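You operate a simulated robot arm through the tools that you are given. There is no shell and no other tool. Be economical: measure what you need, move in short steps, check, and stop when the job is done.

Carry out the task below with a simulated two-armed robot. There is one attempt and no reset: what you move stays moved.

TASK
On the green mat, fold the key cloth in half, so that it is half as wide.

It is judged by the outcome, as a careful person would: the job done as asked, and still so three seconds after it is handed in. It fails if anything else is knocked over, pushed out of place, dropped, spilled or broken. Flat cloth is picked up by pressing the open fingertips on it (5 to 10 N) and closing them slowly along it; thin cloth reads only 2 to 8 mm in the jaws.

THE ROBOT
Two 7-joint arms with two-finger parallel grippers on one trunk, on a base that drives. Base frame: it is fixed to the floor where the robot stands at the start and does not move with it; the origin is under the middle of the robot, x ahead of it, y to its left, z up. Units: mm, degrees, N and s.
The left shoulder is at the start at [70, 134, 1051], the right one opposite. Places, roughly: green mat [400, 100, 700]. Payload 1.57 kg a hand.
Tool frame (each hand has its own): the origin (TCP) lies between the finger pads and is the grasp point; the fingertips stand 30 mm ahead of it; z points along the fingers, y is the line along which they close. Largest opening 80 mm; finger width 17, thickness 12; the body of the gripper, 40 by 82 mm, starts 80 mm behind the TCP.
Orientation is told as [roll, pitch, yaw] about the base's x, y, z axes, in that order, counted from this pose: with the fingers straight down and closing along the base's y, the tool's x points along the base's -x, its y along +y and its z along -z.

THE INTERFACE
- The arms move only by the tool apply_moves. It takes "left_rows", "right_rows" or both (then of equal length, played together; a hand with none holds still); each is a list of rows, each a list of 2 entries, a list of its own where there are three numbers: the shift along the base's x, y, z in mm, then the turn, a rotation vector about the base's x, y, z in rad. In form: [[[dx, dy, dz], [wx, wy, wz]], ...]. A call has 1 to 20 rows; each row is the pose to reach, as a shift and turn from the pose commanded when the call began. "left_fingers" and "right_fingers" are, for a hand that has rows, the gripper command, from -1 (shut) to 1 (fully open), values between in proportion, set as the call begins (left out, the last holds). Rows are played at 5 a second. More than 50 mm and 8.6 degrees between two rows, or a gripper value outside its range, and nothing of the call is played. A pose out of reach is approached as far as the arm can. The call stops where the force on the tool passes 40 N (or 10 N more than at its start, if that is more) or the arm is blocked; 0.2 s more then pass. Each finger travels about 153 mm/s and halts on what it meets, pressing with about 43 N; the grip force reading is that of the motor and also rises with nothing between the fingers. The clock runs only during rows and for 0.2 s after the last one: add rows that repeat a pose to give the fingers time. The reply holds the time, the measured pose of the TCP, the force on the tool along the base axes, the opening and the grip force, in the units named above and with some noise, and new pictures: "show" is both (left out), scene, wrist or none (wrist: the cameras of the hands that moved).
- Cameras (640 x 400 px; columns grow to the right, rows downward): "scene" is now at [123.6, -17.7, 1255.3]; the picture's right is [-0.23, -0.97, 0.00], its down [-0.76, 0.18, -0.62] and it looks along [0.60, -0.15, -0.78] (base axes); focal length 250 px, centre (320, 200). "left" rides on the left gripper at [72, 7, -122] in its tool frame; the picture's right is [-0.09, 1.00, 0.00], its down [-0.84, -0.08, -0.54] and it looks along [-0.54, -0.05, 0.84] (tool axes); focal length 238 px, centre (320, 200). "right" rides on the right gripper at [72, -7, -122] in its tool frame; the picture's right is [0.09, 1.00, 0.00], its down [-0.84, 0.08, -0.54] and it looks along [-0.54, 0.05, 0.84] (tool axes); focal length 238 px, centre (320, 200). There is no depth. A picture from a camera that has moved, and an enlarged one, comes with that camera's place and axes in the base frame and with its lens.
- raise_lower(by): slides the trunk up (or, below 0, down) by that many mm; the arms and the scene camera ride with it, the base frame stays. It gives what a move gives, with no picture.
- drive_base(legs): drives the robot by 1 to 6 legs, each [ahead, left, turn to the left] in mm, mm and degrees, along the robot's own axes; the way and the turn of a leg run together, so that a leg with both is an arc; at most 1500 mm and 180 degrees a leg. The arms and the cameras ride along, it lands a little off, and it stops where it bumps. It gives what a move gives, and a new picture of the scene camera.
- pan_tilt(pan, tilt): turns the head with the scene camera to pan (to the left, within 86 degrees either way) and tilt (down, from -29 to 69), counted from straight ahead of the robot. It gives what a move gives, and a new picture of the scene camera.
- close_up(camera, box): a new picture of the part [left, top, right, bottom] of that camera's present view, enlarged. The clock stands still meanwhile.
- close_job(): hands the job in; it is judged then, once.

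Work in short steps. Places have to be worked out from the pictures, the camera data and where the tool is seen: move nearer, look again, correct. Check each grasp and each placing, and mend what went wrong. You have 120 turns and 170 pictures in all, those below and enlarged ones among them. Open the grippers and draw the arms clear of the work before you hand the job in, unless the task says otherwise; then end with one line.

The tools are called after "Emit:" as name(argument=value, ...) on one line, values as JSON. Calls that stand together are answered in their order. apply_moves: Moves the arms, as the interface text tells. Its arguments: {"type":"object","properties":{"left_rows":{"type":"array","items":{"type":"array"}},"left_fingers":{"type":"number"},"right_rows":{"type":"array","items":{"type":"array"}},"right_fingers":{"type":"number"},"show":{"type":"string","enum":["both","scene","wrist","none"]}},"required":[]} The other tools are called the same way: raise_lower (by) slides the trunk up or down; drive_base (legs) drives the base; pan_tilt (pan, tilt) turns the head that bears the scene camera; close_up (camera, box) takes an enlarged picture of a part of a camera's view; close_job () hands the job in.

At the start:

```text
t: 0.0
left_eef_pos: [494.4, 214.7, 983.3]
left_ee_rot: [0.1, 0.0, 0.1]
left_contact_force: [0.9, -0.9, -0.4]
left_grip_width: 80.2
left_gripper_force: 0.1
right_eef_pos: [427.7, -141.8, 949.3]
right_ee_rot: [-0.1, 0.0, 0.0]
right_contact_force: [-0.3, -0.7, 0.1]
right_grip_width: 80.1
right_gripper_force: 0.0
trunk travel left (down, up): [-625.0, 315.0]
robot x, y, heading: [-0.3, 1.6, -0.0]
head pan, tilt: [-13.5, 51.6]
```

scene: 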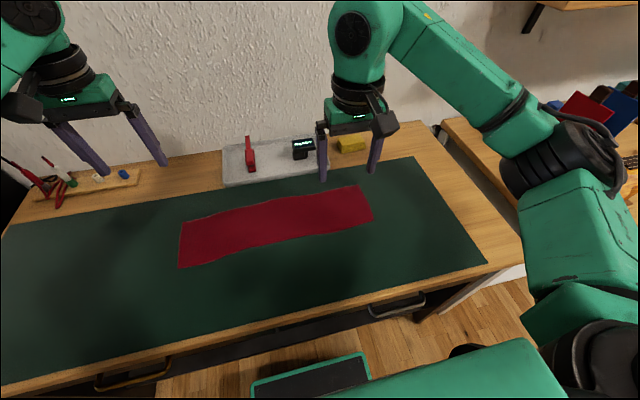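
right: 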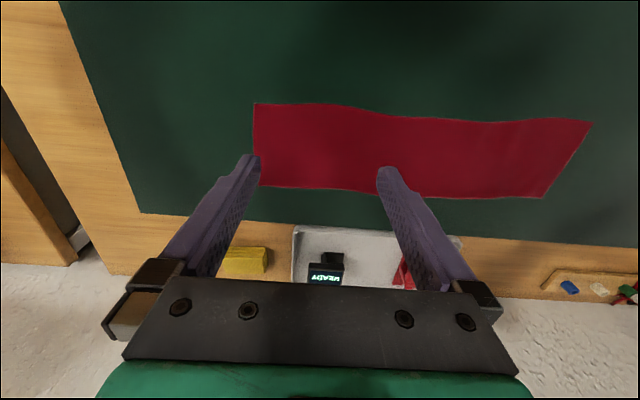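
left: 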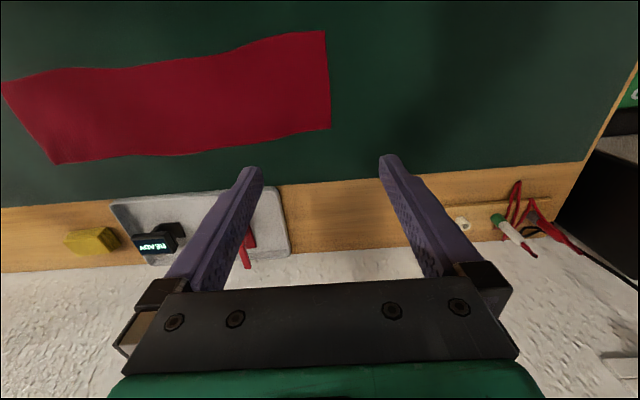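

The cloth lies about 500 mm along y and 125 mm along x, roughly x 445–575 and y ±250. I'll enlarge the view to measure its edges better.

Emit:
close_up(camera="scene", box=[160, 130, 400, 280])

Emit:
close_up(camera="left", box=[0, 0, 400, 250])

Emit:
close_up(camera="right", box=[220, 40, 620, 290])

```text
2.67 times, centred on (280, 205) of scene
camera zoom: at [123.6, -17.7, 1255.3], right [-0.23, -0.97, 0.0], down [-0.76, 0.18, -0.62], along [0.6, -0.15, -0.78], focal length 668 px, centre (427, 187)
```

zoom: 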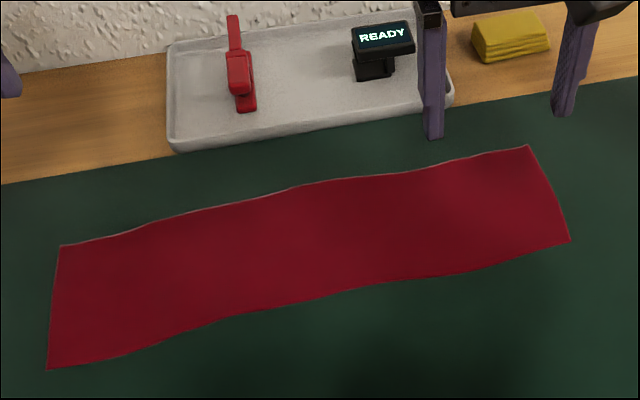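

```text
1.60 times, centred on (200, 125) of left
camera zoom: at [422.7, 221.8, 1105.6], right [0.09, 1.0, 0.0], down [0.84, -0.08, 0.54], along [0.54, -0.05, -0.84], focal length 381 px, centre (512, 320)
```

zoom: 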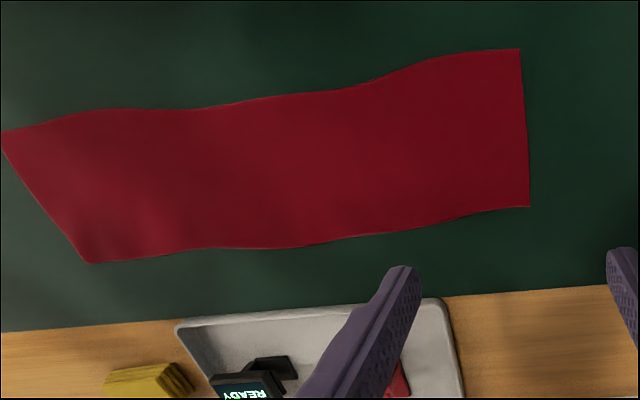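

```text
1.60 times, centred on (420, 165) of right
camera zoom: at [354.8, -147.6, 1071.6], right [-0.09, 1.0, 0.0], down [0.84, 0.08, 0.54], along [0.54, 0.05, -0.84], focal length 381 px, centre (160, 256)
```

zoom: 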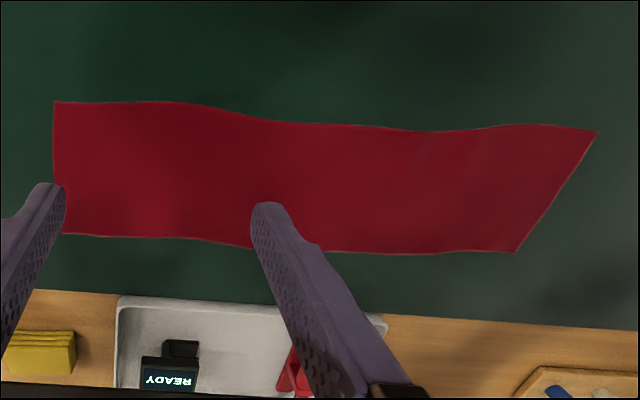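

Combining the three cameras, the cloth lies near z≈742, higher than the quoted 693. The near edge runs from (407,230) to (425,-227) and the far edge from (530,231) to (549,-227), so it is about 457 × 123 mm. I'll turn both hands to close along x and bring them over the near corners, staying well above the cloth.

Emit:
apply_moves(left_rows=[[[-7, 0, -12], [0, 0, -0.131]], [[-14, 0, -24], [0, 0, -0.262]], [[-22, 0, -36], [0, 0, -0.393]], [[-29, 0, -48], [0, 0, -0.524]], [[-36, 0, -60], [0, 0, -0.654]], [[-43, 0, -72], [0, 0, -0.785]], [[-51, 0, -84], [0, 0, -0.916]], [[-58, 0, -96], [0, 0, -1.047]], [[-65, 0, -108], [0, 0, -1.178]], [[-72, 0, -120], [0, 0, -1.309]], [[-80, 0, -132], [0, 0, -1.44]], [[-87, 0, -143], [0, 0, -1.571]]], right_rows=[[[0, -6, -9], [0, 0, 0.131]], [[0, -12, -18], [0, 0, 0.262]], [[0, -18, -27], [0, 0, 0.393]], [[0, -24, -36], [0, 0, 0.524]], [[0, -30, -45], [0, 0, 0.654]], [[0, -36, -54], [0, 0, 0.785]], [[0, -42, -63], [0, 0, 0.916]], [[0, -48, -72], [0, 0, 1.047]], [[0, -54, -81], [0, 0, 1.178]], [[0, -60, -90], [0, 0, 1.309]], [[-2, -66, -99], [0, 0, 1.44]], [[-3, -72, -109], [0, 0, 1.571]]], left_fingers=-0.1, right_fingers=-0.1)

```text
t: 2.5
left_eef_pos: [409.7, 215.7, 851.3]
left_ee_rot: [0.1, -0.1, -83.3]
left_contact_force: [1.1, -1.7, 0.1]
left_grip_width: 36.0
left_gripper_force: 0.1
right_eef_pos: [271.1, -87.2, 771.6]
right_ee_rot: [-4.3, -2.3, 79.3]
right_contact_force: [-11.3, 6.5, 44.1]
right_grip_width: 33.1
right_gripper_force: 0.0
right hand out of reach, approached as far as the arm can: row 5, 6, 7, 8, 9, 10, 11, 12
trunk travel left (down, up): [-625.0, 315.0]
robot x, y, heading: [0.7, -0.2, -0.2]
head pan, tilt: [-13.5, 51.6]
stopped in row 12 (right hand): the force on the tool passed its limit (the readings are from after the stop); the commanded pose is now the measured one
camera scene: at [117.6, -16.1, 1256.5], right [-0.23, -0.97, 0.0], down [-0.76, 0.18, -0.63], along [0.61, -0.15, -0.78], focal length 250 px, centre (320, 200)
camera right: at [253.9, -162.2, 891.8], right [-0.99, 0.1, -0.08], down [0.04, 0.82, 0.57], along [0.12, 0.56, -0.82], focal length 238 px, centre (320, 200)
camera left: at [407.9, 288.4, 973.8], right [1.0, 0.03, 0.0], down [0.02, -0.84, 0.54], along [0.02, -0.54, -0.84], focal length 238 px, centre (320, 200)
```

scene: 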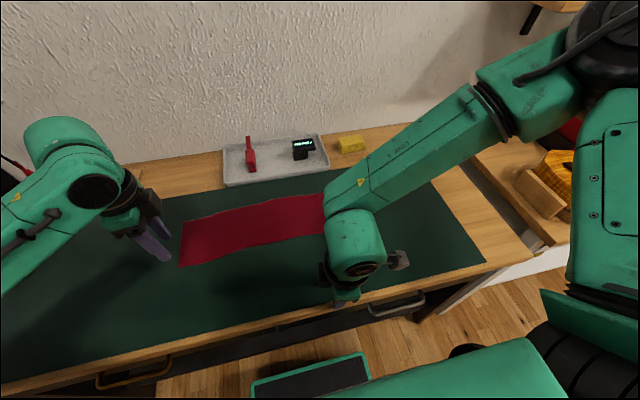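
right: 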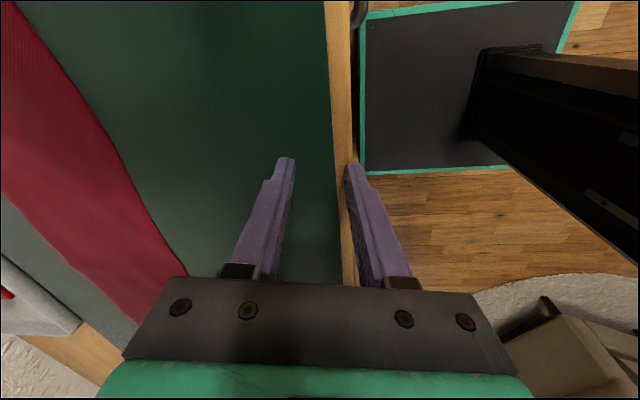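
left: 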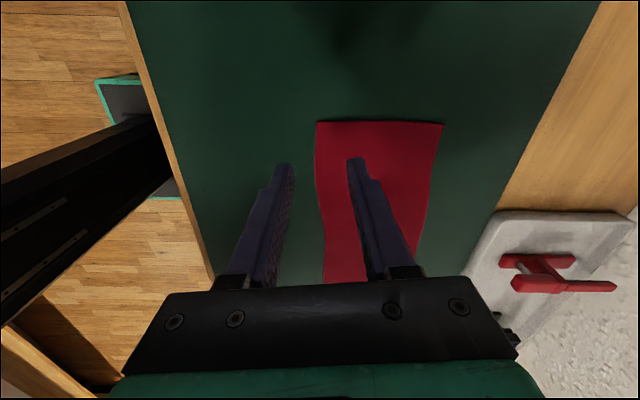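

The right hand's +90° turn is out of its reach; it drifted and touched the near edge of the mat, which puts the surface at z≈741. I'll lift it and turn it back.

Emit:
apply_moves(right_rows=[[[0, 0, 30], [0, 0, 0]], [[0, -5, 60], [0, 0, -0.1]], [[15, -10, 90], [0, 0, -0.2]], [[30, -20, 110], [0, 0, -0.33]], [[45, -25, 130], [0, 0, -0.46]], [[60, -30, 150], [0, 0, -0.59]], [[75, -35, 170], [0, 0, -0.72]], [[90, -40, 178], [0, 0, -0.85]], [[105, -45, 178], [0, 0, -0.98]], [[120, -50, 178], [0, 0, -1.11]], [[138, -55, 178], [0, 0, -1.25]], [[150, -55, 178], [0, 0, -1.38]], [[156, -55, 178], [0, 0, -1.38]]], show="scene")

```text
t: 5.3
left_eef_pos: [414.4, 214.9, 849.3]
left_ee_rot: [-0.3, 0.0, -83.4]
left_contact_force: [-0.2, -0.4, -0.6]
left_grip_width: 36.1
left_gripper_force: 0.0
right_eef_pos: [430.7, -144.9, 945.9]
right_ee_rot: [-4.1, -1.9, 0.1]
right_contact_force: [-0.1, 0.1, -0.5]
right_grip_width: 35.9
right_gripper_force: 0.1
right hand out of reach, approached as far as the arm can: row 1
trunk travel left (down, up): [-625.0, 315.0]
robot x, y, heading: [-0.9, 0.7, 0.1]
head pan, tilt: [-13.5, 51.6]
camera scene: at [123.9, -18.0, 1255.3], right [-0.23, -0.97, 0.0], down [-0.76, 0.18, -0.62], along [0.6, -0.15, -0.78], focal length 250 px, centre (320, 200)
```

scene: 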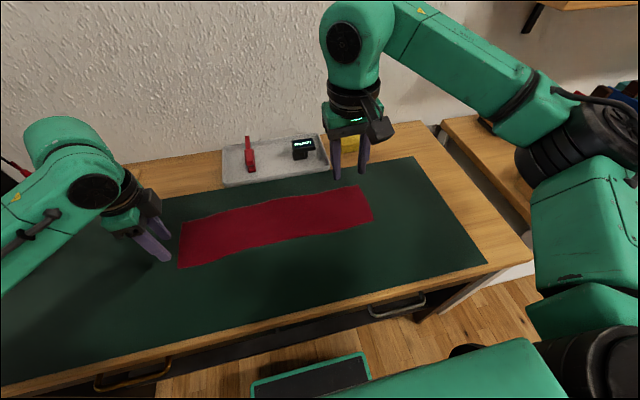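

Back at the start posture with the cloth undisturbed. I'll level the right hand and test a turn of -90° instead, up high.

Emit:
apply_moves(right_rows=[[[0, 0, 0], [0.07, 0.033, 0]]], show="none")

Emit:
apply_moves(right_rows=[[[0, -6, 0], [0, 0, -0.131]], [[0, -12, 0], [0, 0, -0.262]], [[0, -18, 0], [0, 0, -0.393]], [[0, -24, 0], [0, 0, -0.524]], [[0, -30, 0], [0, 0, -0.654]], [[0, -36, 0], [0, 0, -0.785]], [[0, -42, 0], [0, 0, -0.916]], [[0, -48, 0], [0, 0, -1.047]], [[0, -54, 0], [0, 0, -1.178]], [[0, -60, 0], [0, 0, -1.309]], [[0, -66, 0], [0, 0, -1.44]], [[0, -68, 0], [0, 0, -1.571]], [[0, -68, 0], [0, 0, -1.571]]], show="both")

```text
t: 5.7
left_eef_pos: [414.9, 213.5, 848.8]
left_ee_rot: [-0.2, 0.1, -83.3]
left_contact_force: [0.4, -0.1, 0.1]
left_grip_width: 36.1
left_gripper_force: 0.2
right_eef_pos: [431.0, -146.8, 945.3]
right_ee_rot: [0.0, 0.0, 0.0]
right_contact_force: [1.0, 0.0, 0.6]
right_grip_width: 36.1
right_gripper_force: 0.0
trunk travel left (down, up): [-625.0, 315.0]
robot x, y, heading: [-0.1, -2.6, -0.1]
head pan, tilt: [-13.5, 51.6]
```

```text
t: 8.5
left_eef_pos: [414.3, 215.1, 848.1]
left_ee_rot: [-0.2, 0.0, -83.3]
left_contact_force: [0.2, 0.2, 0.5]
left_grip_width: 36.0
left_gripper_force: 0.0
right_eef_pos: [430.6, -213.0, 945.7]
right_ee_rot: [-0.1, -0.1, -90.0]
right_contact_force: [0.3, -0.9, 0.3]
right_grip_width: 35.9
right_gripper_force: 0.0
trunk travel left (down, up): [-625.0, 315.0]
robot x, y, heading: [1.0, 0.7, 0.1]
head pan, tilt: [-13.5, 51.6]
camera scene: at [123.8, -18.0, 1255.3], right [-0.23, -0.97, 0.0], down [-0.76, 0.18, -0.62], along [0.6, -0.15, -0.78], focal length 250 px, centre (320, 200)
camera right: at [424.3, -141.8, 1068.7], right [1.0, 0.09, 0.0], down [0.08, -0.84, 0.54], along [0.05, -0.54, -0.84], focal length 238 px, centre (320, 200)
```

scene: 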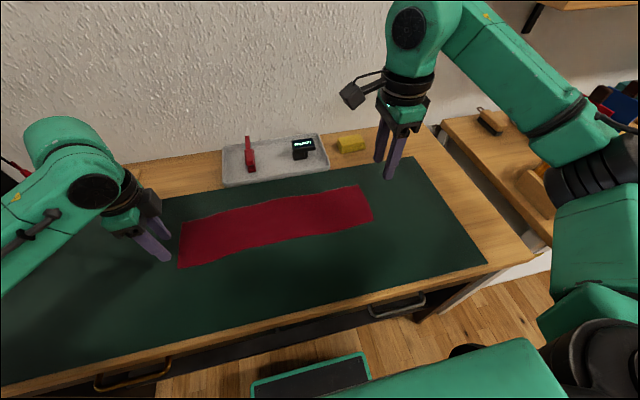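
right: 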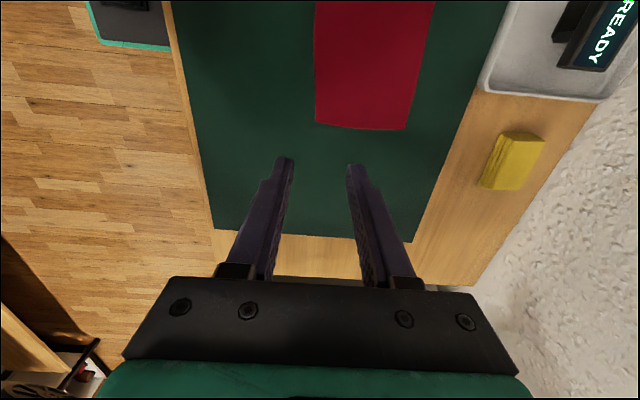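

The right hand works at -90°. I'll line both hands up with the edge's 2° slant and lower them to just above the mat, with 20 mm openings straddling the near edge.

Emit:
apply_moves(left_rows=[[[-2, 0, -20], [0, 0, -0.04]], [[-4, 0, -40], [0, 0, -0.078]], [[-4, 0, -58], [0, 0, -0.078]], [[-4, 0, -58], [0, 0, -0.078]], [[-4, 0, -58], [0, 0, -0.078]]], right_rows=[[[0, 0, -30], [0, 0, 0.04]], [[-2, 0, -70], [0, 0, 0.04]], [[-3, 0, -110], [0, 0, 0.04]], [[-3, 0, -140], [0, 0, 0.04]], [[-3, 0, -156], [0, 0, 0.04]]], left_fingers=-0.5, right_fingers=-0.5)

```text
t: 9.7
left_eef_pos: [412.1, 213.9, 788.8]
left_ee_rot: [-0.2, -0.1, -87.6]
left_contact_force: [0.3, 0.3, -0.9]
left_grip_width: 19.8
left_gripper_force: 0.0
right_eef_pos: [427.2, -214.4, 790.7]
right_ee_rot: [-0.2, -0.1, -87.6]
right_contact_force: [-0.6, -0.8, 0.9]
right_grip_width: 20.1
right_gripper_force: 0.0
trunk travel left (down, up): [-625.0, 315.0]
robot x, y, heading: [2.4, -2.7, -0.1]
head pan, tilt: [-13.5, 51.6]
camera scene: at [123.9, -18.0, 1255.3], right [-0.23, -0.97, 0.0], down [-0.76, 0.18, -0.62], along [0.6, -0.15, -0.78], focal length 250 px, centre (320, 200)
camera right: at [417.3, -142.1, 913.6], right [0.99, 0.13, 0.0], down [0.11, -0.83, 0.54], along [0.07, -0.54, -0.84], focal length 238 px, centre (320, 200)
camera left: at [414.4, 287.0, 912.6], right [1.0, -0.05, 0.0], down [-0.04, -0.84, 0.54], along [-0.03, -0.54, -0.84], focal length 238 px, centre (320, 200)
```

scene: 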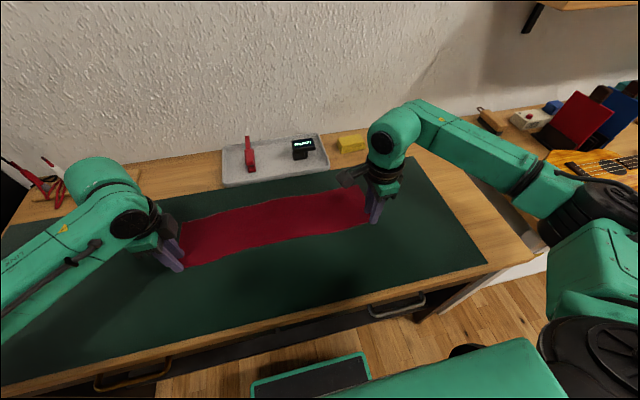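
right: 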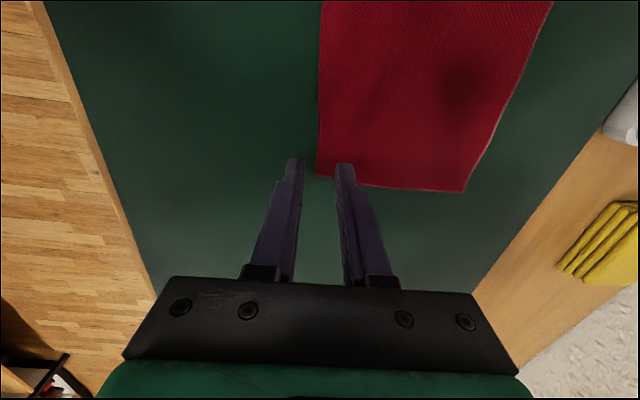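
left: 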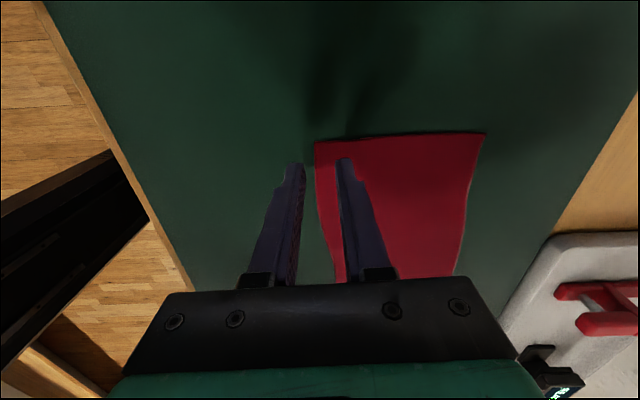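

Both hands straddle the near edge about 14 mm in from the corners. I'll lower them gently into contact and read the forces.

Emit:
apply_moves(left_rows=[[[0, 0, -6], [0, 0, 0]], [[0, 0, -12], [0, 0, 0]], [[0, 0, -16], [0, 0, 0]], [[0, 0, -18], [0, 0, 0]], [[0, 0, -18], [0, 0, 0]]], right_rows=[[[0, 0, -6], [0, 0, 0]], [[0, 0, -12], [0, 0, 0]], [[0, 0, -17], [0, 0, 0]], [[0, 0, -19], [0, 0, 0]], [[0, 0, -19], [0, 0, 0]]], show="none")

```text
t: 10.9
left_eef_pos: [409.5, 214.8, 773.6]
left_ee_rot: [0.1, 0.0, -87.8]
left_contact_force: [1.1, -0.3, 1.7]
left_grip_width: 20.7
left_gripper_force: 0.8
right_eef_pos: [426.4, -213.6, 773.4]
right_ee_rot: [0.4, -0.1, -87.6]
right_contact_force: [1.0, -5.0, 24.0]
right_grip_width: 21.3
right_gripper_force: 0.3
trunk travel left (down, up): [-625.0, 315.0]
robot x, y, heading: [2.1, 3.7, -0.2]
head pan, tilt: [-13.5, 51.6]
```

The right hand presses too hard (24 N) and the left barely touches, so I'll trim both towards 7 N.

Emit:
apply_moves(left_rows=[[[0, 0, -0.8], [0, 0, 0]], [[0, 0, -0.8], [0, 0, 0]]], right_rows=[[[0, 0, 1.5], [0, 0, 0]], [[0, 0, 1.5], [0, 0, 0]]], show="none")

```text
t: 11.5
left_eef_pos: [408.8, 216.2, 774.4]
left_ee_rot: [0.1, 0.0, -87.6]
left_contact_force: [0.1, -0.7, 8.1]
left_grip_width: 20.5
left_gripper_force: 0.5
right_eef_pos: [427.5, -212.8, 774.6]
right_ee_rot: [0.2, -0.1, -87.6]
right_contact_force: [2.6, -2.3, 18.9]
right_grip_width: 22.1
right_gripper_force: 1.0
trunk travel left (down, up): [-625.0, 315.0]
robot x, y, heading: [-0.7, 2.9, 0.0]
head pan, tilt: [-13.5, 51.6]
```

Left is at 8 N. I'll raise the right a bit more.

Emit:
apply_moves(right_rows=[[[0, 0, 2.5], [0, 0, 0]], [[0, 0, 2.5], [0, 0, 0]]], show="none")

```text
t: 12.1
left_eef_pos: [409.2, 213.2, 773.4]
left_ee_rot: [0.1, 0.2, -87.6]
left_contact_force: [-0.7, 2.8, 16.3]
left_grip_width: 19.5
left_gripper_force: 0.1
right_eef_pos: [425.0, -213.9, 774.5]
right_ee_rot: [-0.1, -0.2, -87.6]
right_contact_force: [1.0, -0.1, 0.1]
right_grip_width: 20.0
right_gripper_force: 0.1
trunk travel left (down, up): [-625.0, 315.0]
robot x, y, heading: [-0.2, 1.5, 0.1]
head pan, tilt: [-13.5, 51.6]
```

Left has crept to 16 N and the right is free. I'll trim once more and begin closing slightly.

Emit:
apply_moves(left_rows=[[[0, 0, 0.8], [0, 0, 0]], [[0, 0, 0.8], [0, 0, 0]]], right_rows=[[[0, 0, -1.2], [0, 0, 0]], [[0, 0, -1.2], [0, 0, 0]]], show="none")

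Emit:
apply_moves(left_rows=[[[0, 0, 0], [0, 0, 0]], [[0, 0, 0], [0, 0, 0]]], right_rows=[[[0, 0, 0], [0, 0, 0]], [[0, 0, 0], [0, 0, 0]]], left_fingers=-0.6, right_fingers=-0.6, show="wrist")

```text
t: 12.7
left_eef_pos: [409.8, 214.3, 774.7]
left_ee_rot: [0.0, 0.1, -87.6]
left_contact_force: [-0.2, 3.5, 14.0]
left_grip_width: 20.1
left_gripper_force: 0.0
right_eef_pos: [427.5, -215.0, 774.3]
right_ee_rot: [0.0, -0.1, -87.6]
right_contact_force: [-0.4, 0.2, 1.0]
right_grip_width: 20.1
right_gripper_force: 0.2
trunk travel left (down, up): [-625.0, 315.0]
robot x, y, heading: [-3.4, -0.4, 0.1]
head pan, tilt: [-13.5, 51.6]
```

```text
t: 13.3
left_eef_pos: [410.2, 214.9, 774.6]
left_ee_rot: [0.1, 0.0, -87.6]
left_contact_force: [2.4, 4.4, 13.4]
left_grip_width: 18.3
left_gripper_force: 1.5
right_eef_pos: [427.1, -213.3, 775.8]
right_ee_rot: [0.0, 0.0, -87.6]
right_contact_force: [0.3, -0.7, 1.2]
right_grip_width: 16.0
right_gripper_force: 0.0
trunk travel left (down, up): [-625.0, 315.0]
robot x, y, heading: [1.2, -0.2, -0.2]
head pan, tilt: [-13.5, 51.6]
camera right: at [417.6, -142.4, 897.6], right [0.99, 0.13, 0.0], down [0.11, -0.83, 0.54], along [0.07, -0.54, -0.84], focal length 238 px, centre (320, 200)
camera left: at [413.5, 286.6, 896.6], right [1.0, -0.05, 0.0], down [-0.04, -0.84, 0.54], along [-0.03, -0.54, -0.84], focal length 238 px, centre (320, 200)
```

right: 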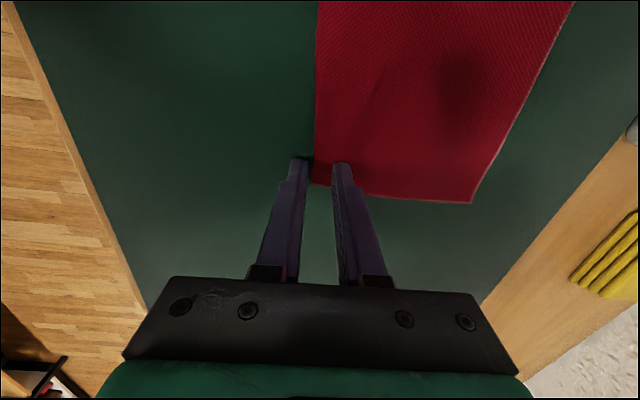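
left: 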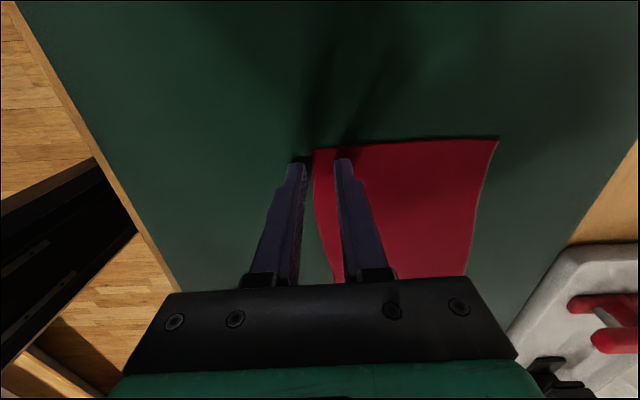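

Left holds about 13 N; right isn't pressing yet. I'll ease the right down and the left up a touch.

Emit:
apply_moves(left_rows=[[[0, 0, 0.5], [0, 0, 0]], [[0, 0, 0.5], [0, 0, 0]], [[0, 0, 0.5], [0, 0, 0]]], right_rows=[[[0, 0, -0.8], [0, 0, 0]], [[0, 0, -1.5], [0, 0, 0]], [[0, 0, -1.5], [0, 0, 0]]], right_fingers=-0.5, show="none")

```text
t: 14.1
left_eef_pos: [408.7, 212.3, 774.0]
left_ee_rot: [-0.1, 0.0, -87.8]
left_contact_force: [3.7, 1.2, 6.1]
left_grip_width: 18.3
left_gripper_force: 0.9
right_eef_pos: [426.7, -214.1, 773.7]
right_ee_rot: [0.1, 0.0, -87.5]
right_contact_force: [-0.3, -1.9, 11.3]
right_grip_width: 20.1
right_gripper_force: 0.0
trunk travel left (down, up): [-625.0, 315.0]
robot x, y, heading: [0.4, -2.5, 0.1]
head pan, tilt: [-13.5, 51.6]
```

Both now press at 6–11 N. I'll close slowly in steps.

Emit:
apply_moves(left_rows=[[[0, 0, 0], [0, 0, 0]], [[0, 0, 0], [0, 0, 0]]], right_rows=[[[0, 0, 0.3], [0, 0, 0]], [[0, 0, 0.3], [0, 0, 0]]], left_fingers=-0.7, right_fingers=-0.65, show="none")

Emit:
apply_moves(left_rows=[[[0, 0, 0], [0, 0, 0]], [[0, 0, 0], [0, 0, 0]]], right_rows=[[[0, 0, 0], [0, 0, 0]], [[0, 0, 0], [0, 0, 0]]], left_fingers=-0.8, right_fingers=-0.75, show="wrist")

```text
t: 14.7
left_eef_pos: [409.1, 214.3, 775.2]
left_ee_rot: [-0.1, 0.0, -87.7]
left_contact_force: [-1.1, -1.1, 5.4]
left_grip_width: 10.9
left_gripper_force: 0.0
right_eef_pos: [426.5, -214.3, 774.6]
right_ee_rot: [0.1, 0.0, -87.7]
right_contact_force: [4.7, -0.5, 11.0]
right_grip_width: 18.2
right_gripper_force: 1.9
trunk travel left (down, up): [-625.0, 315.0]
robot x, y, heading: [-1.0, -2.1, 0.0]
head pan, tilt: [-13.5, 51.6]
```

```text
t: 15.3
left_eef_pos: [409.8, 215.5, 774.6]
left_ee_rot: [-0.1, 0.0, -87.8]
left_contact_force: [0.3, -2.0, 3.0]
left_grip_width: 9.2
left_gripper_force: 0.5
right_eef_pos: [427.0, -213.7, 773.8]
right_ee_rot: [-0.1, -0.2, -87.6]
right_contact_force: [0.3, 0.2, 13.2]
right_grip_width: 9.9
right_gripper_force: 0.5
trunk travel left (down, up): [-625.0, 315.0]
robot x, y, heading: [-0.7, -1.2, -0.1]
head pan, tilt: [-13.5, 51.6]
camera right: at [416.4, -142.0, 897.0], right [0.99, 0.13, 0.0], down [0.11, -0.83, 0.54], along [0.07, -0.54, -0.84], focal length 238 px, centre (320, 200)
camera left: at [412.4, 286.4, 896.8], right [1.0, -0.05, 0.0], down [-0.04, -0.84, 0.54], along [-0.03, -0.54, -0.84], focal length 238 px, centre (320, 200)
```

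right: 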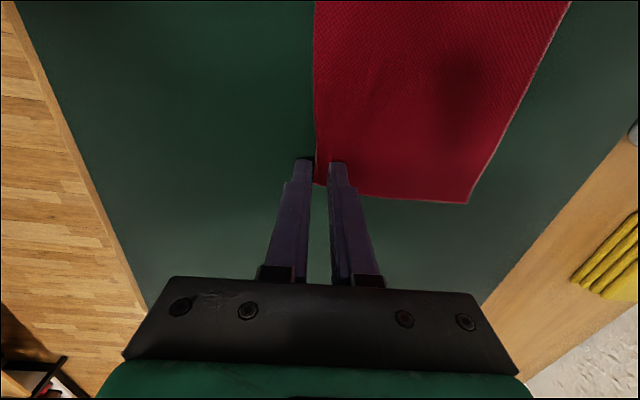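
left: 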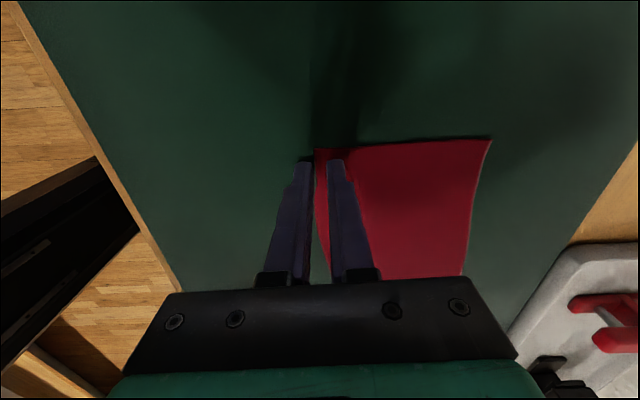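

The edge sits between the closing fingers on both hands. I'll press the left a little more and finish closing.

Emit:
apply_moves(left_rows=[[[0, 0, -0.6], [0, 0, 0]], [[0, 0, -0.6], [0, 0, 0]]], right_rows=[[[0, 0, 0.3], [0, 0, 0]], [[0, 0, 0.3], [0, 0, 0]]], left_fingers=-0.88, right_fingers=-0.87, show="none")

Emit:
apply_moves(left_rows=[[[0, 0, 0], [0, 0, 0]], [[0, 0, 0], [0, 0, 0]], [[0, 0, 0], [0, 0, 0]]], right_rows=[[[0, 0, 0], [0, 0, 0]], [[0, 0, 0], [0, 0, 0]], [[0, 0, 0], [0, 0, 0]]], left_fingers=-1, right_fingers=-1, show="wrist")

```text
t: 15.9
left_eef_pos: [407.7, 215.8, 773.5]
left_ee_rot: [0.0, 0.0, -87.7]
left_contact_force: [-2.4, 0.4, 7.5]
left_grip_width: 1.8
left_gripper_force: 0.1
right_eef_pos: [426.8, -214.3, 774.5]
right_ee_rot: [0.1, -0.1, -87.6]
right_contact_force: [-1.9, -0.5, 7.9]
right_grip_width: 1.4
right_gripper_force: 0.0
trunk travel left (down, up): [-625.0, 315.0]
robot x, y, heading: [-1.2, 2.5, 0.1]
head pan, tilt: [-13.5, 51.6]
```

```text
t: 16.7
left_eef_pos: [409.3, 215.1, 773.8]
left_ee_rot: [-0.1, 0.0, -87.7]
left_contact_force: [-1.0, 2.3, 9.8]
left_grip_width: 0.1
left_gripper_force: 20.7
right_eef_pos: [426.5, -212.6, 773.1]
right_ee_rot: [0.0, -0.1, -87.7]
right_contact_force: [0.2, 0.3, 5.3]
right_grip_width: 0.3
right_gripper_force: 21.6
trunk travel left (down, up): [-625.0, 315.0]
robot x, y, heading: [2.2, 5.0, -0.3]
head pan, tilt: [-13.5, 51.6]
camera right: at [416.9, -142.0, 897.2], right [0.99, 0.13, 0.0], down [0.11, -0.83, 0.54], along [0.07, -0.54, -0.84], focal length 238 px, centre (320, 200)
camera left: at [412.7, 286.8, 896.7], right [1.0, -0.05, 0.0], down [-0.04, -0.84, 0.54], along [-0.03, -0.54, -0.84], focal length 238 px, centre (320, 200)
```

right: 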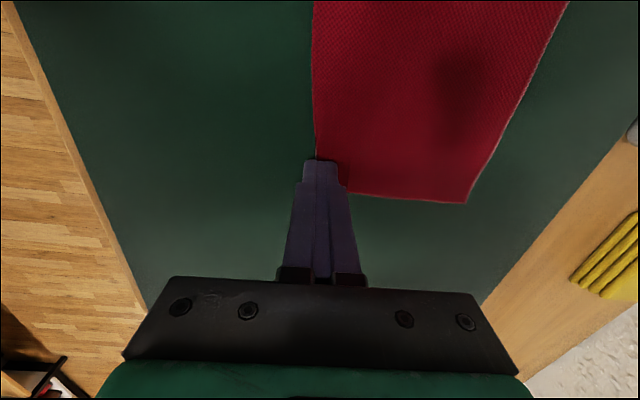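
left: 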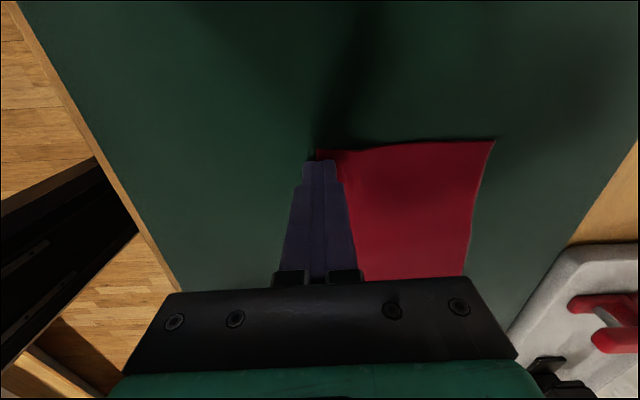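

The grips read 0 mm, so the straddled edge slipped under the fingers; both fingertips must be on the cloth. The fold will also lie flatter if I bring the far edge towards me, because the hands can then tilt on the free near side. I'll lift and move over the far edge.

Emit:
apply_moves(left_rows=[[[0, 0, 20], [0, 0, 0]], [[30, 0, 30], [0, 0, 0]], [[65, 0, 30], [0, 0, 0]], [[102, 0, 30], [0, 0, 0]], [[102, 0, 20], [0, 0, 0]], [[102, 0, 20], [0, 0, 0]]], right_rows=[[[0, 0, 20], [0, 0, 0]], [[30, 0, 30], [0, 0, 0]], [[65, 0, 30], [0, 0, 0]], [[102, 0, 30], [0, 0, 0]], [[102, 0, 20], [0, 0, 0]], [[102, 0, 20], [0, 0, 0]]], left_fingers=-0.5, right_fingers=-0.5)

```text
t: 18.1
left_eef_pos: [512.2, 214.1, 794.1]
left_ee_rot: [-0.2, 0.1, -87.8]
left_contact_force: [0.3, -0.5, 0.4]
left_grip_width: 20.1
left_gripper_force: 0.0
right_eef_pos: [529.7, -214.6, 791.9]
right_ee_rot: [-0.1, 0.0, -87.7]
right_contact_force: [0.4, 0.4, -0.3]
right_grip_width: 20.2
right_gripper_force: 0.0
trunk travel left (down, up): [-625.0, 315.0]
robot x, y, heading: [2.1, 0.5, 0.1]
head pan, tilt: [-13.5, 51.6]
camera scene: at [124.2, -18.0, 1255.3], right [-0.23, -0.97, 0.0], down [-0.76, 0.18, -0.62], along [0.6, -0.15, -0.78], focal length 250 px, centre (320, 200)
camera right: at [520.1, -142.3, 915.0], right [0.99, 0.13, 0.0], down [0.11, -0.83, 0.54], along [0.07, -0.54, -0.84], focal length 238 px, centre (320, 200)
camera left: at [516.7, 286.3, 915.7], right [1.0, -0.05, 0.0], down [-0.04, -0.84, 0.54], along [-0.03, -0.54, -0.84], focal length 238 px, centre (320, 200)
```

scene: 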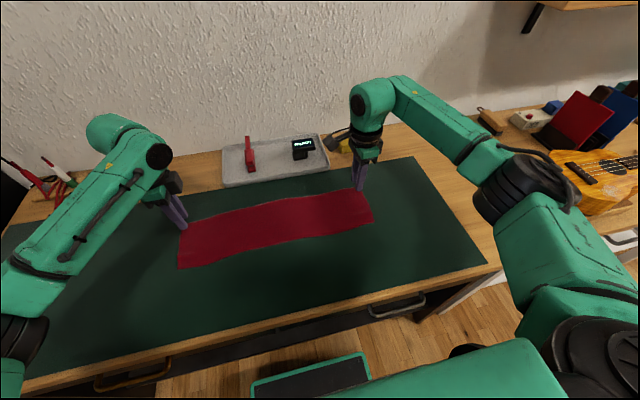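
right: 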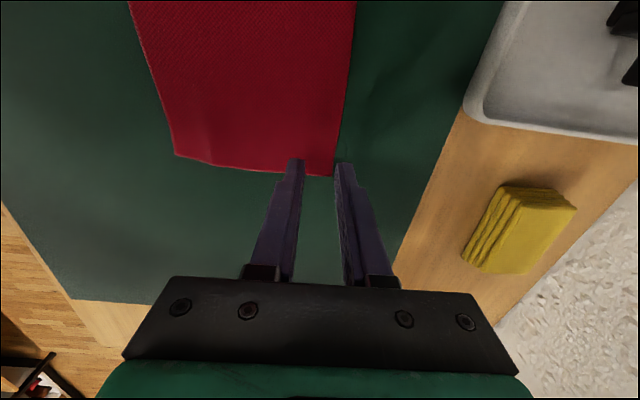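
left: 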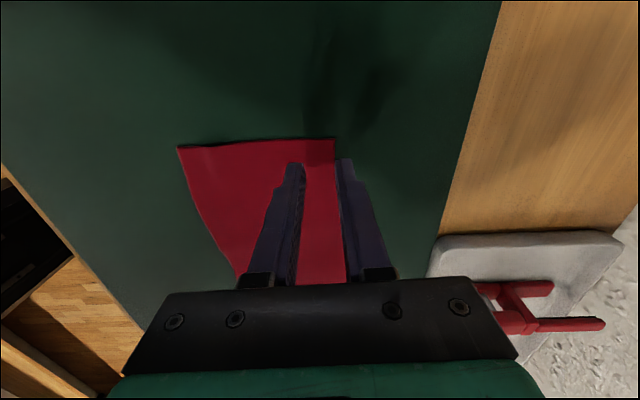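

The far corners are at about (524,229) on the left and (542,-229) on the right. I'll shift both hands back 5 mm so the far fingers also land on the cloth, then lower to contact.

Emit:
apply_moves(left_rows=[[[-5, 0, -8], [0, 0, 0]], [[-5, 0, -15], [0, 0, 0]], [[-5, 0, -19], [0, 0, 0]], [[-5, 0, -20.5], [0, 0, 0]], [[-5, 0, -20.5], [0, 0, 0]], [[-5, 0, -20.5], [0, 0, 0]]], right_rows=[[[-5, 0, -8], [0, 0, 0]], [[-5, 0, -15], [0, 0, 0]], [[-5, 0, -19], [0, 0, 0]], [[-5, 0, -20], [0, 0, 0]], [[-5, 0, -20], [0, 0, 0]], [[-5, 0, -20], [0, 0, 0]]], show="wrist")

```text
t: 19.5
left_eef_pos: [508.0, 215.8, 775.0]
left_ee_rot: [0.0, 0.0, -87.7]
left_contact_force: [1.9, -0.4, 8.0]
left_grip_width: 20.1
left_gripper_force: 0.0
right_eef_pos: [525.7, -213.4, 774.3]
right_ee_rot: [0.2, 0.0, -87.6]
right_contact_force: [5.3, -1.6, 12.1]
right_grip_width: 19.6
right_gripper_force: 0.0
trunk travel left (down, up): [-625.0, 315.0]
robot x, y, heading: [1.0, 3.4, -0.1]
head pan, tilt: [-13.5, 51.6]
camera right: at [514.5, -142.7, 897.1], right [0.99, 0.13, 0.0], down [0.11, -0.83, 0.54], along [0.07, -0.54, -0.84], focal length 238 px, centre (320, 200)
camera left: at [511.1, 287.3, 896.7], right [1.0, -0.05, 0.0], down [-0.04, -0.84, 0.54], along [-0.03, -0.54, -0.84], focal length 238 px, centre (320, 200)
```

right: 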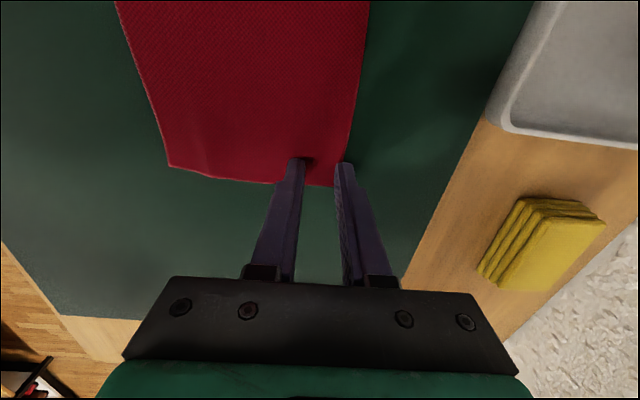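
left: 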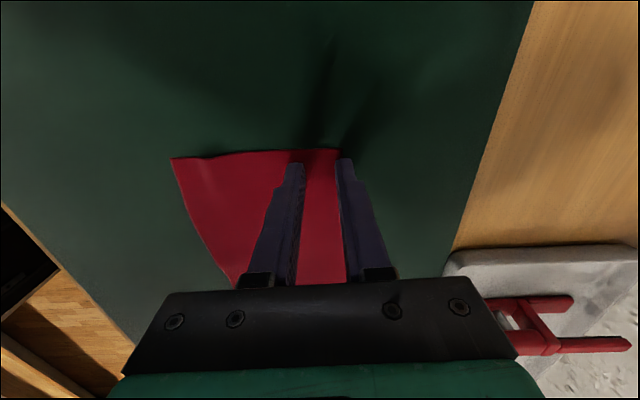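

The right far finger is on the cloth, but the left far finger is at or past the edge. I'll lift the left slightly, shift it 8 mm back and press again.

Emit:
apply_moves(left_rows=[[[0, 0, 6], [0, 0, 0]], [[-8, 0, 6], [0, 0, 0]], [[-8, 0, 1.5], [0, 0, 0]], [[-8, 0, 0], [0, 0, 0]], [[-8, 0, 0], [0, 0, 0]]], show="none")

Emit:
close_up(camera="left", box=[240, 110, 400, 210])

Emit:
close_up(camera="right", box=[240, 110, 400, 210])

```text
t: 20.7
left_eef_pos: [499.2, 216.3, 774.9]
left_ee_rot: [0.0, 0.0, -87.7]
left_contact_force: [1.3, 1.1, 5.4]
left_grip_width: 20.1
left_gripper_force: 0.0
right_eef_pos: [522.8, -214.2, 774.0]
right_ee_rot: [0.1, -0.1, -87.6]
right_contact_force: [8.0, -4.6, 17.9]
right_grip_width: 19.2
right_gripper_force: 0.0
trunk travel left (down, up): [-625.0, 315.0]
robot x, y, heading: [-2.5, 1.8, -0.1]
head pan, tilt: [-13.5, 51.6]
```

```text
4.00 times, centred on (320, 160) of left
camera zoom: at [501.7, 287.5, 896.8], right [1.0, -0.05, 0.0], down [-0.04, -0.84, 0.54], along [-0.03, -0.54, -0.84], focal length 953 px, centre (320, 360)
```

zoom: 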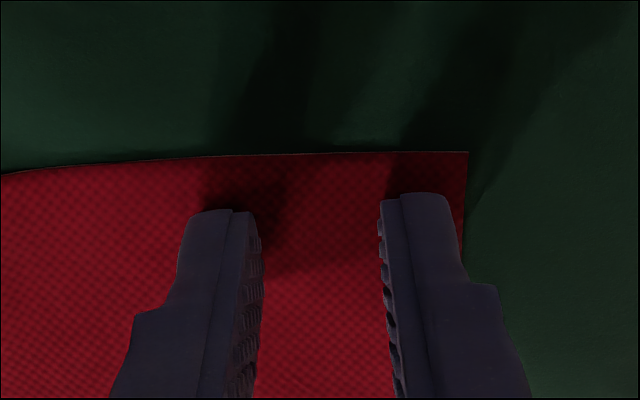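

```text
4.00 times, centred on (320, 160) of right
camera zoom: at [513.9, -142.2, 897.0], right [0.99, 0.13, 0.0], down [0.11, -0.83, 0.54], along [0.07, -0.54, -0.84], focal length 953 px, centre (320, 360)
```

zoom: 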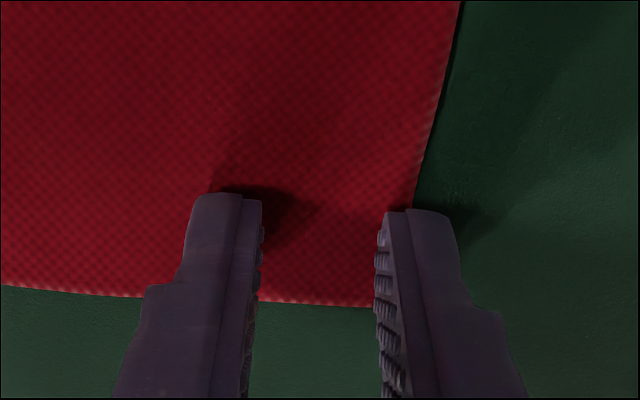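

Left is well placed now, with both fingers on the cloth just inside the edge. The right far finger is only half on, so I'll lift and shift it 7 mm.

Emit:
apply_moves(right_rows=[[[0, 0, 6], [0, 0, 0]], [[-7, 0, 6], [0, 0, 0]], [[-7, 0, 2], [0, 0, 0]], [[-7, 0, 0.7], [0, 0, 0]], [[-7, 0, 0.7], [0, 0, 0]]], show="none")

Emit:
close_up(camera="right", box=[240, 110, 400, 210])

```text
t: 21.9
left_eef_pos: [497.4, 215.7, 774.6]
left_ee_rot: [-0.1, 0.0, -87.7]
left_contact_force: [2.1, 3.7, 14.0]
left_grip_width: 20.2
left_gripper_force: 0.0
right_eef_pos: [517.0, -214.1, 774.2]
right_ee_rot: [0.0, -0.2, -87.6]
right_contact_force: [-0.6, -0.2, -0.3]
right_grip_width: 19.7
right_gripper_force: 0.1
trunk travel left (down, up): [-625.0, 315.0]
robot x, y, heading: [0.2, 1.5, 0.1]
head pan, tilt: [-13.5, 51.6]
```

```text
4.00 times, centred on (320, 160) of right
camera zoom: at [506.8, -142.4, 897.6], right [0.99, 0.13, 0.0], down [0.11, -0.83, 0.54], along [0.07, -0.54, -0.84], focal length 953 px, centre (320, 360)
```

zoom: 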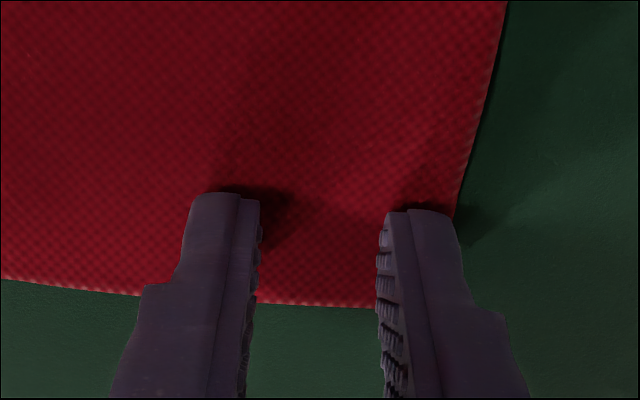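

Right is well placed now. I'll press it down and begin closing both hands a little.

Emit:
apply_moves(left_rows=[[[0, 0, 0.3], [0, 0, 0]], [[0, 0, 0.3], [0, 0, 0]], [[0, 0, 0.3], [0, 0, 0]]], right_rows=[[[0, 0, -0.8], [0, 0, 0]], [[0, 0, -1.2], [0, 0, 0]], [[0, 0, -1.2], [0, 0, 0]]], show="none")

Emit:
apply_moves(left_rows=[[[0, 0, 0], [0, 0, 0]], [[0, 0, 0], [0, 0, 0]]], right_rows=[[[0, 0, 0], [0, 0, 0]], [[0, 0, 0], [0, 0, 0]]], left_fingers=-0.6, right_fingers=-0.6, show="none")

Emit:
apply_moves(left_rows=[[[0, 0, 0], [0, 0, 0]], [[0, 0, 0], [0, 0, 0]]], right_rows=[[[0, 0, 0], [0, 0, 0]], [[0, 0, 0], [0, 0, 0]]], left_fingers=-0.7, right_fingers=-0.7, show="wrist")

```text
t: 22.7
left_eef_pos: [497.9, 215.6, 775.0]
left_ee_rot: [0.0, 0.0, -87.8]
left_contact_force: [3.8, 0.9, 7.9]
left_grip_width: 20.1
left_gripper_force: 0.2
right_eef_pos: [516.2, -213.6, 774.8]
right_ee_rot: [0.1, -0.1, -87.6]
right_contact_force: [-2.8, 0.7, 10.8]
right_grip_width: 20.0
right_gripper_force: 0.1
trunk travel left (down, up): [-625.0, 315.0]
robot x, y, heading: [-1.3, -2.1, 0.1]
head pan, tilt: [-13.5, 51.6]
```

```text
t: 23.3
left_eef_pos: [497.9, 214.5, 774.0]
left_ee_rot: [-0.1, 0.0, -87.8]
left_contact_force: [-0.8, -1.7, 7.7]
left_grip_width: 13.8
left_gripper_force: 0.1
right_eef_pos: [517.0, -214.4, 773.4]
right_ee_rot: [0.2, -0.1, -87.6]
right_contact_force: [2.5, -0.2, 10.3]
right_grip_width: 13.1
right_gripper_force: 0.0
trunk travel left (down, up): [-625.0, 315.0]
robot x, y, heading: [2.5, 1.6, 0.1]
head pan, tilt: [-13.5, 51.6]
```

```text
t: 23.9
left_eef_pos: [497.8, 214.8, 774.8]
left_ee_rot: [-0.1, 0.0, -87.8]
left_contact_force: [-0.7, -2.2, 6.0]
left_grip_width: 10.1
left_gripper_force: 0.0
right_eef_pos: [515.7, -214.1, 774.3]
right_ee_rot: [0.1, -0.1, -87.6]
right_contact_force: [3.3, -0.4, 14.8]
right_grip_width: 12.9
right_gripper_force: 1.0
trunk travel left (down, up): [-625.0, 315.0]
robot x, y, heading: [0.4, -3.2, 0.2]
head pan, tilt: [-13.5, 51.6]
camera right: at [506.4, -142.4, 897.1], right [0.99, 0.13, 0.0], down [0.11, -0.83, 0.54], along [0.07, -0.54, -0.84], focal length 238 px, centre (320, 200)
camera left: at [501.1, 287.0, 896.8], right [1.0, -0.05, 0.0], down [-0.04, -0.84, 0.54], along [-0.03, -0.54, -0.84], focal length 238 px, centre (320, 200)
```

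right: 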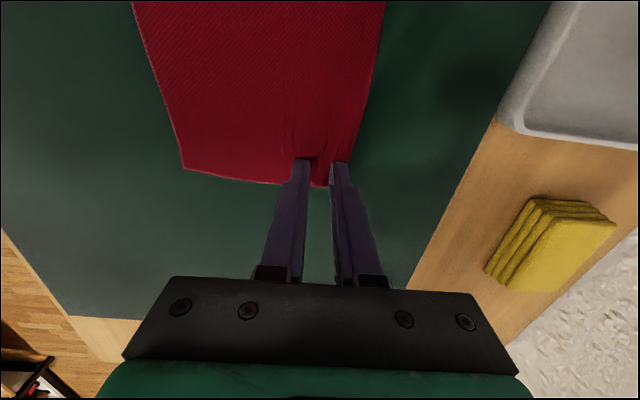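
left: 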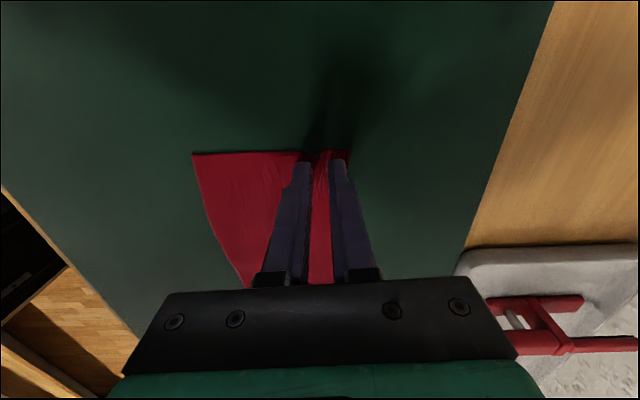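

A ridge is gathering between both pairs of fingers. I'll continue closing in steps.

Emit:
apply_moves(left_rows=[[[0, 0, -0.2], [0, 0, 0]], [[0, 0, -0.2], [0, 0, 0]]], right_rows=[[[0, 0, 0.3], [0, 0, 0]], [[0, 0, 0.3], [0, 0, 0]]], left_fingers=-0.8, right_fingers=-0.8, show="none")

Emit:
apply_moves(left_rows=[[[0, 0, 0], [0, 0, 0]], [[0, 0, 0], [0, 0, 0]]], right_rows=[[[0, 0, 0], [0, 0, 0]], [[0, 0, 0], [0, 0, 0]]], left_fingers=-0.9, right_fingers=-0.9, show="none")

Emit:
apply_moves(left_rows=[[[0, 0, 0], [0, 0, 0]], [[0, 0, 0], [0, 0, 0]], [[0, 0, 0], [0, 0, 0]]], right_rows=[[[0, 0, 0], [0, 0, 0]], [[0, 0, 0], [0, 0, 0]], [[0, 0, 0], [0, 0, 0]]], left_fingers=-1, right_fingers=-1, show="wrist")

```text
t: 24.5
left_eef_pos: [496.2, 215.7, 774.7]
left_ee_rot: [0.0, -0.1, -87.7]
left_contact_force: [-1.5, -1.9, 6.2]
left_grip_width: 8.7
left_gripper_force: 0.3
right_eef_pos: [514.8, -214.6, 774.2]
right_ee_rot: [0.1, -0.2, -87.6]
right_contact_force: [1.6, 2.1, 15.3]
right_grip_width: 8.6
right_gripper_force: 0.1
trunk travel left (down, up): [-625.0, 315.0]
robot x, y, heading: [-2.0, -1.1, -0.0]
head pan, tilt: [-13.5, 51.6]
```

```text
t: 25.1
left_eef_pos: [496.7, 216.3, 775.0]
left_ee_rot: [0.0, 0.0, -87.7]
left_contact_force: [1.1, -1.8, 5.9]
left_grip_width: 7.9
left_gripper_force: 1.9
right_eef_pos: [515.7, -214.5, 773.9]
right_ee_rot: [0.1, -0.1, -87.6]
right_contact_force: [-0.7, 2.0, 15.1]
right_grip_width: 3.3
right_gripper_force: 0.0
trunk travel left (down, up): [-625.0, 315.0]
robot x, y, heading: [2.1, 1.3, -0.1]
head pan, tilt: [-13.5, 51.6]
```

```text
t: 25.9
left_eef_pos: [498.2, 214.9, 774.4]
left_ee_rot: [-0.1, 0.0, -87.8]
left_contact_force: [-2.3, -1.1, 7.5]
left_grip_width: 1.7
left_gripper_force: 23.3
right_eef_pos: [515.1, -214.4, 774.3]
right_ee_rot: [0.0, -0.1, -87.5]
right_contact_force: [0.4, 1.4, 13.5]
right_grip_width: 1.8
right_gripper_force: 23.3
trunk travel left (down, up): [-625.0, 315.0]
robot x, y, heading: [-0.6, 0.8, 0.2]
head pan, tilt: [-13.5, 51.6]
camera right: at [505.4, -142.3, 897.1], right [0.99, 0.13, 0.0], down [0.11, -0.83, 0.54], along [0.07, -0.54, -0.84], focal length 238 px, centre (320, 200)
camera left: at [500.9, 287.5, 896.8], right [1.0, -0.05, 0.0], down [-0.04, -0.84, 0.54], along [-0.03, -0.54, -0.84], focal length 238 px, centre (320, 200)
```

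right: 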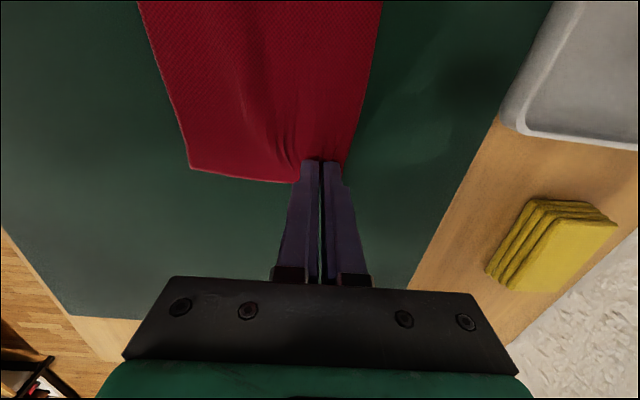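
left: 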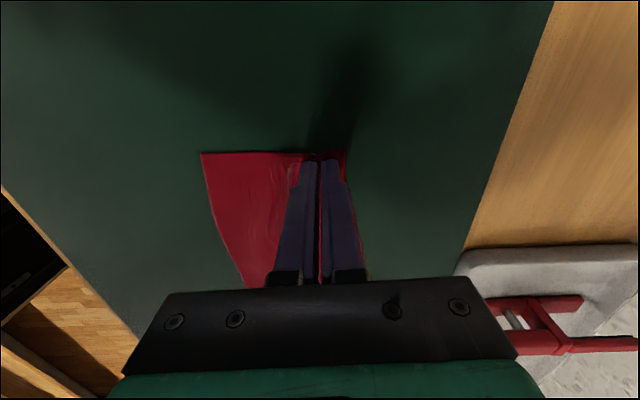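

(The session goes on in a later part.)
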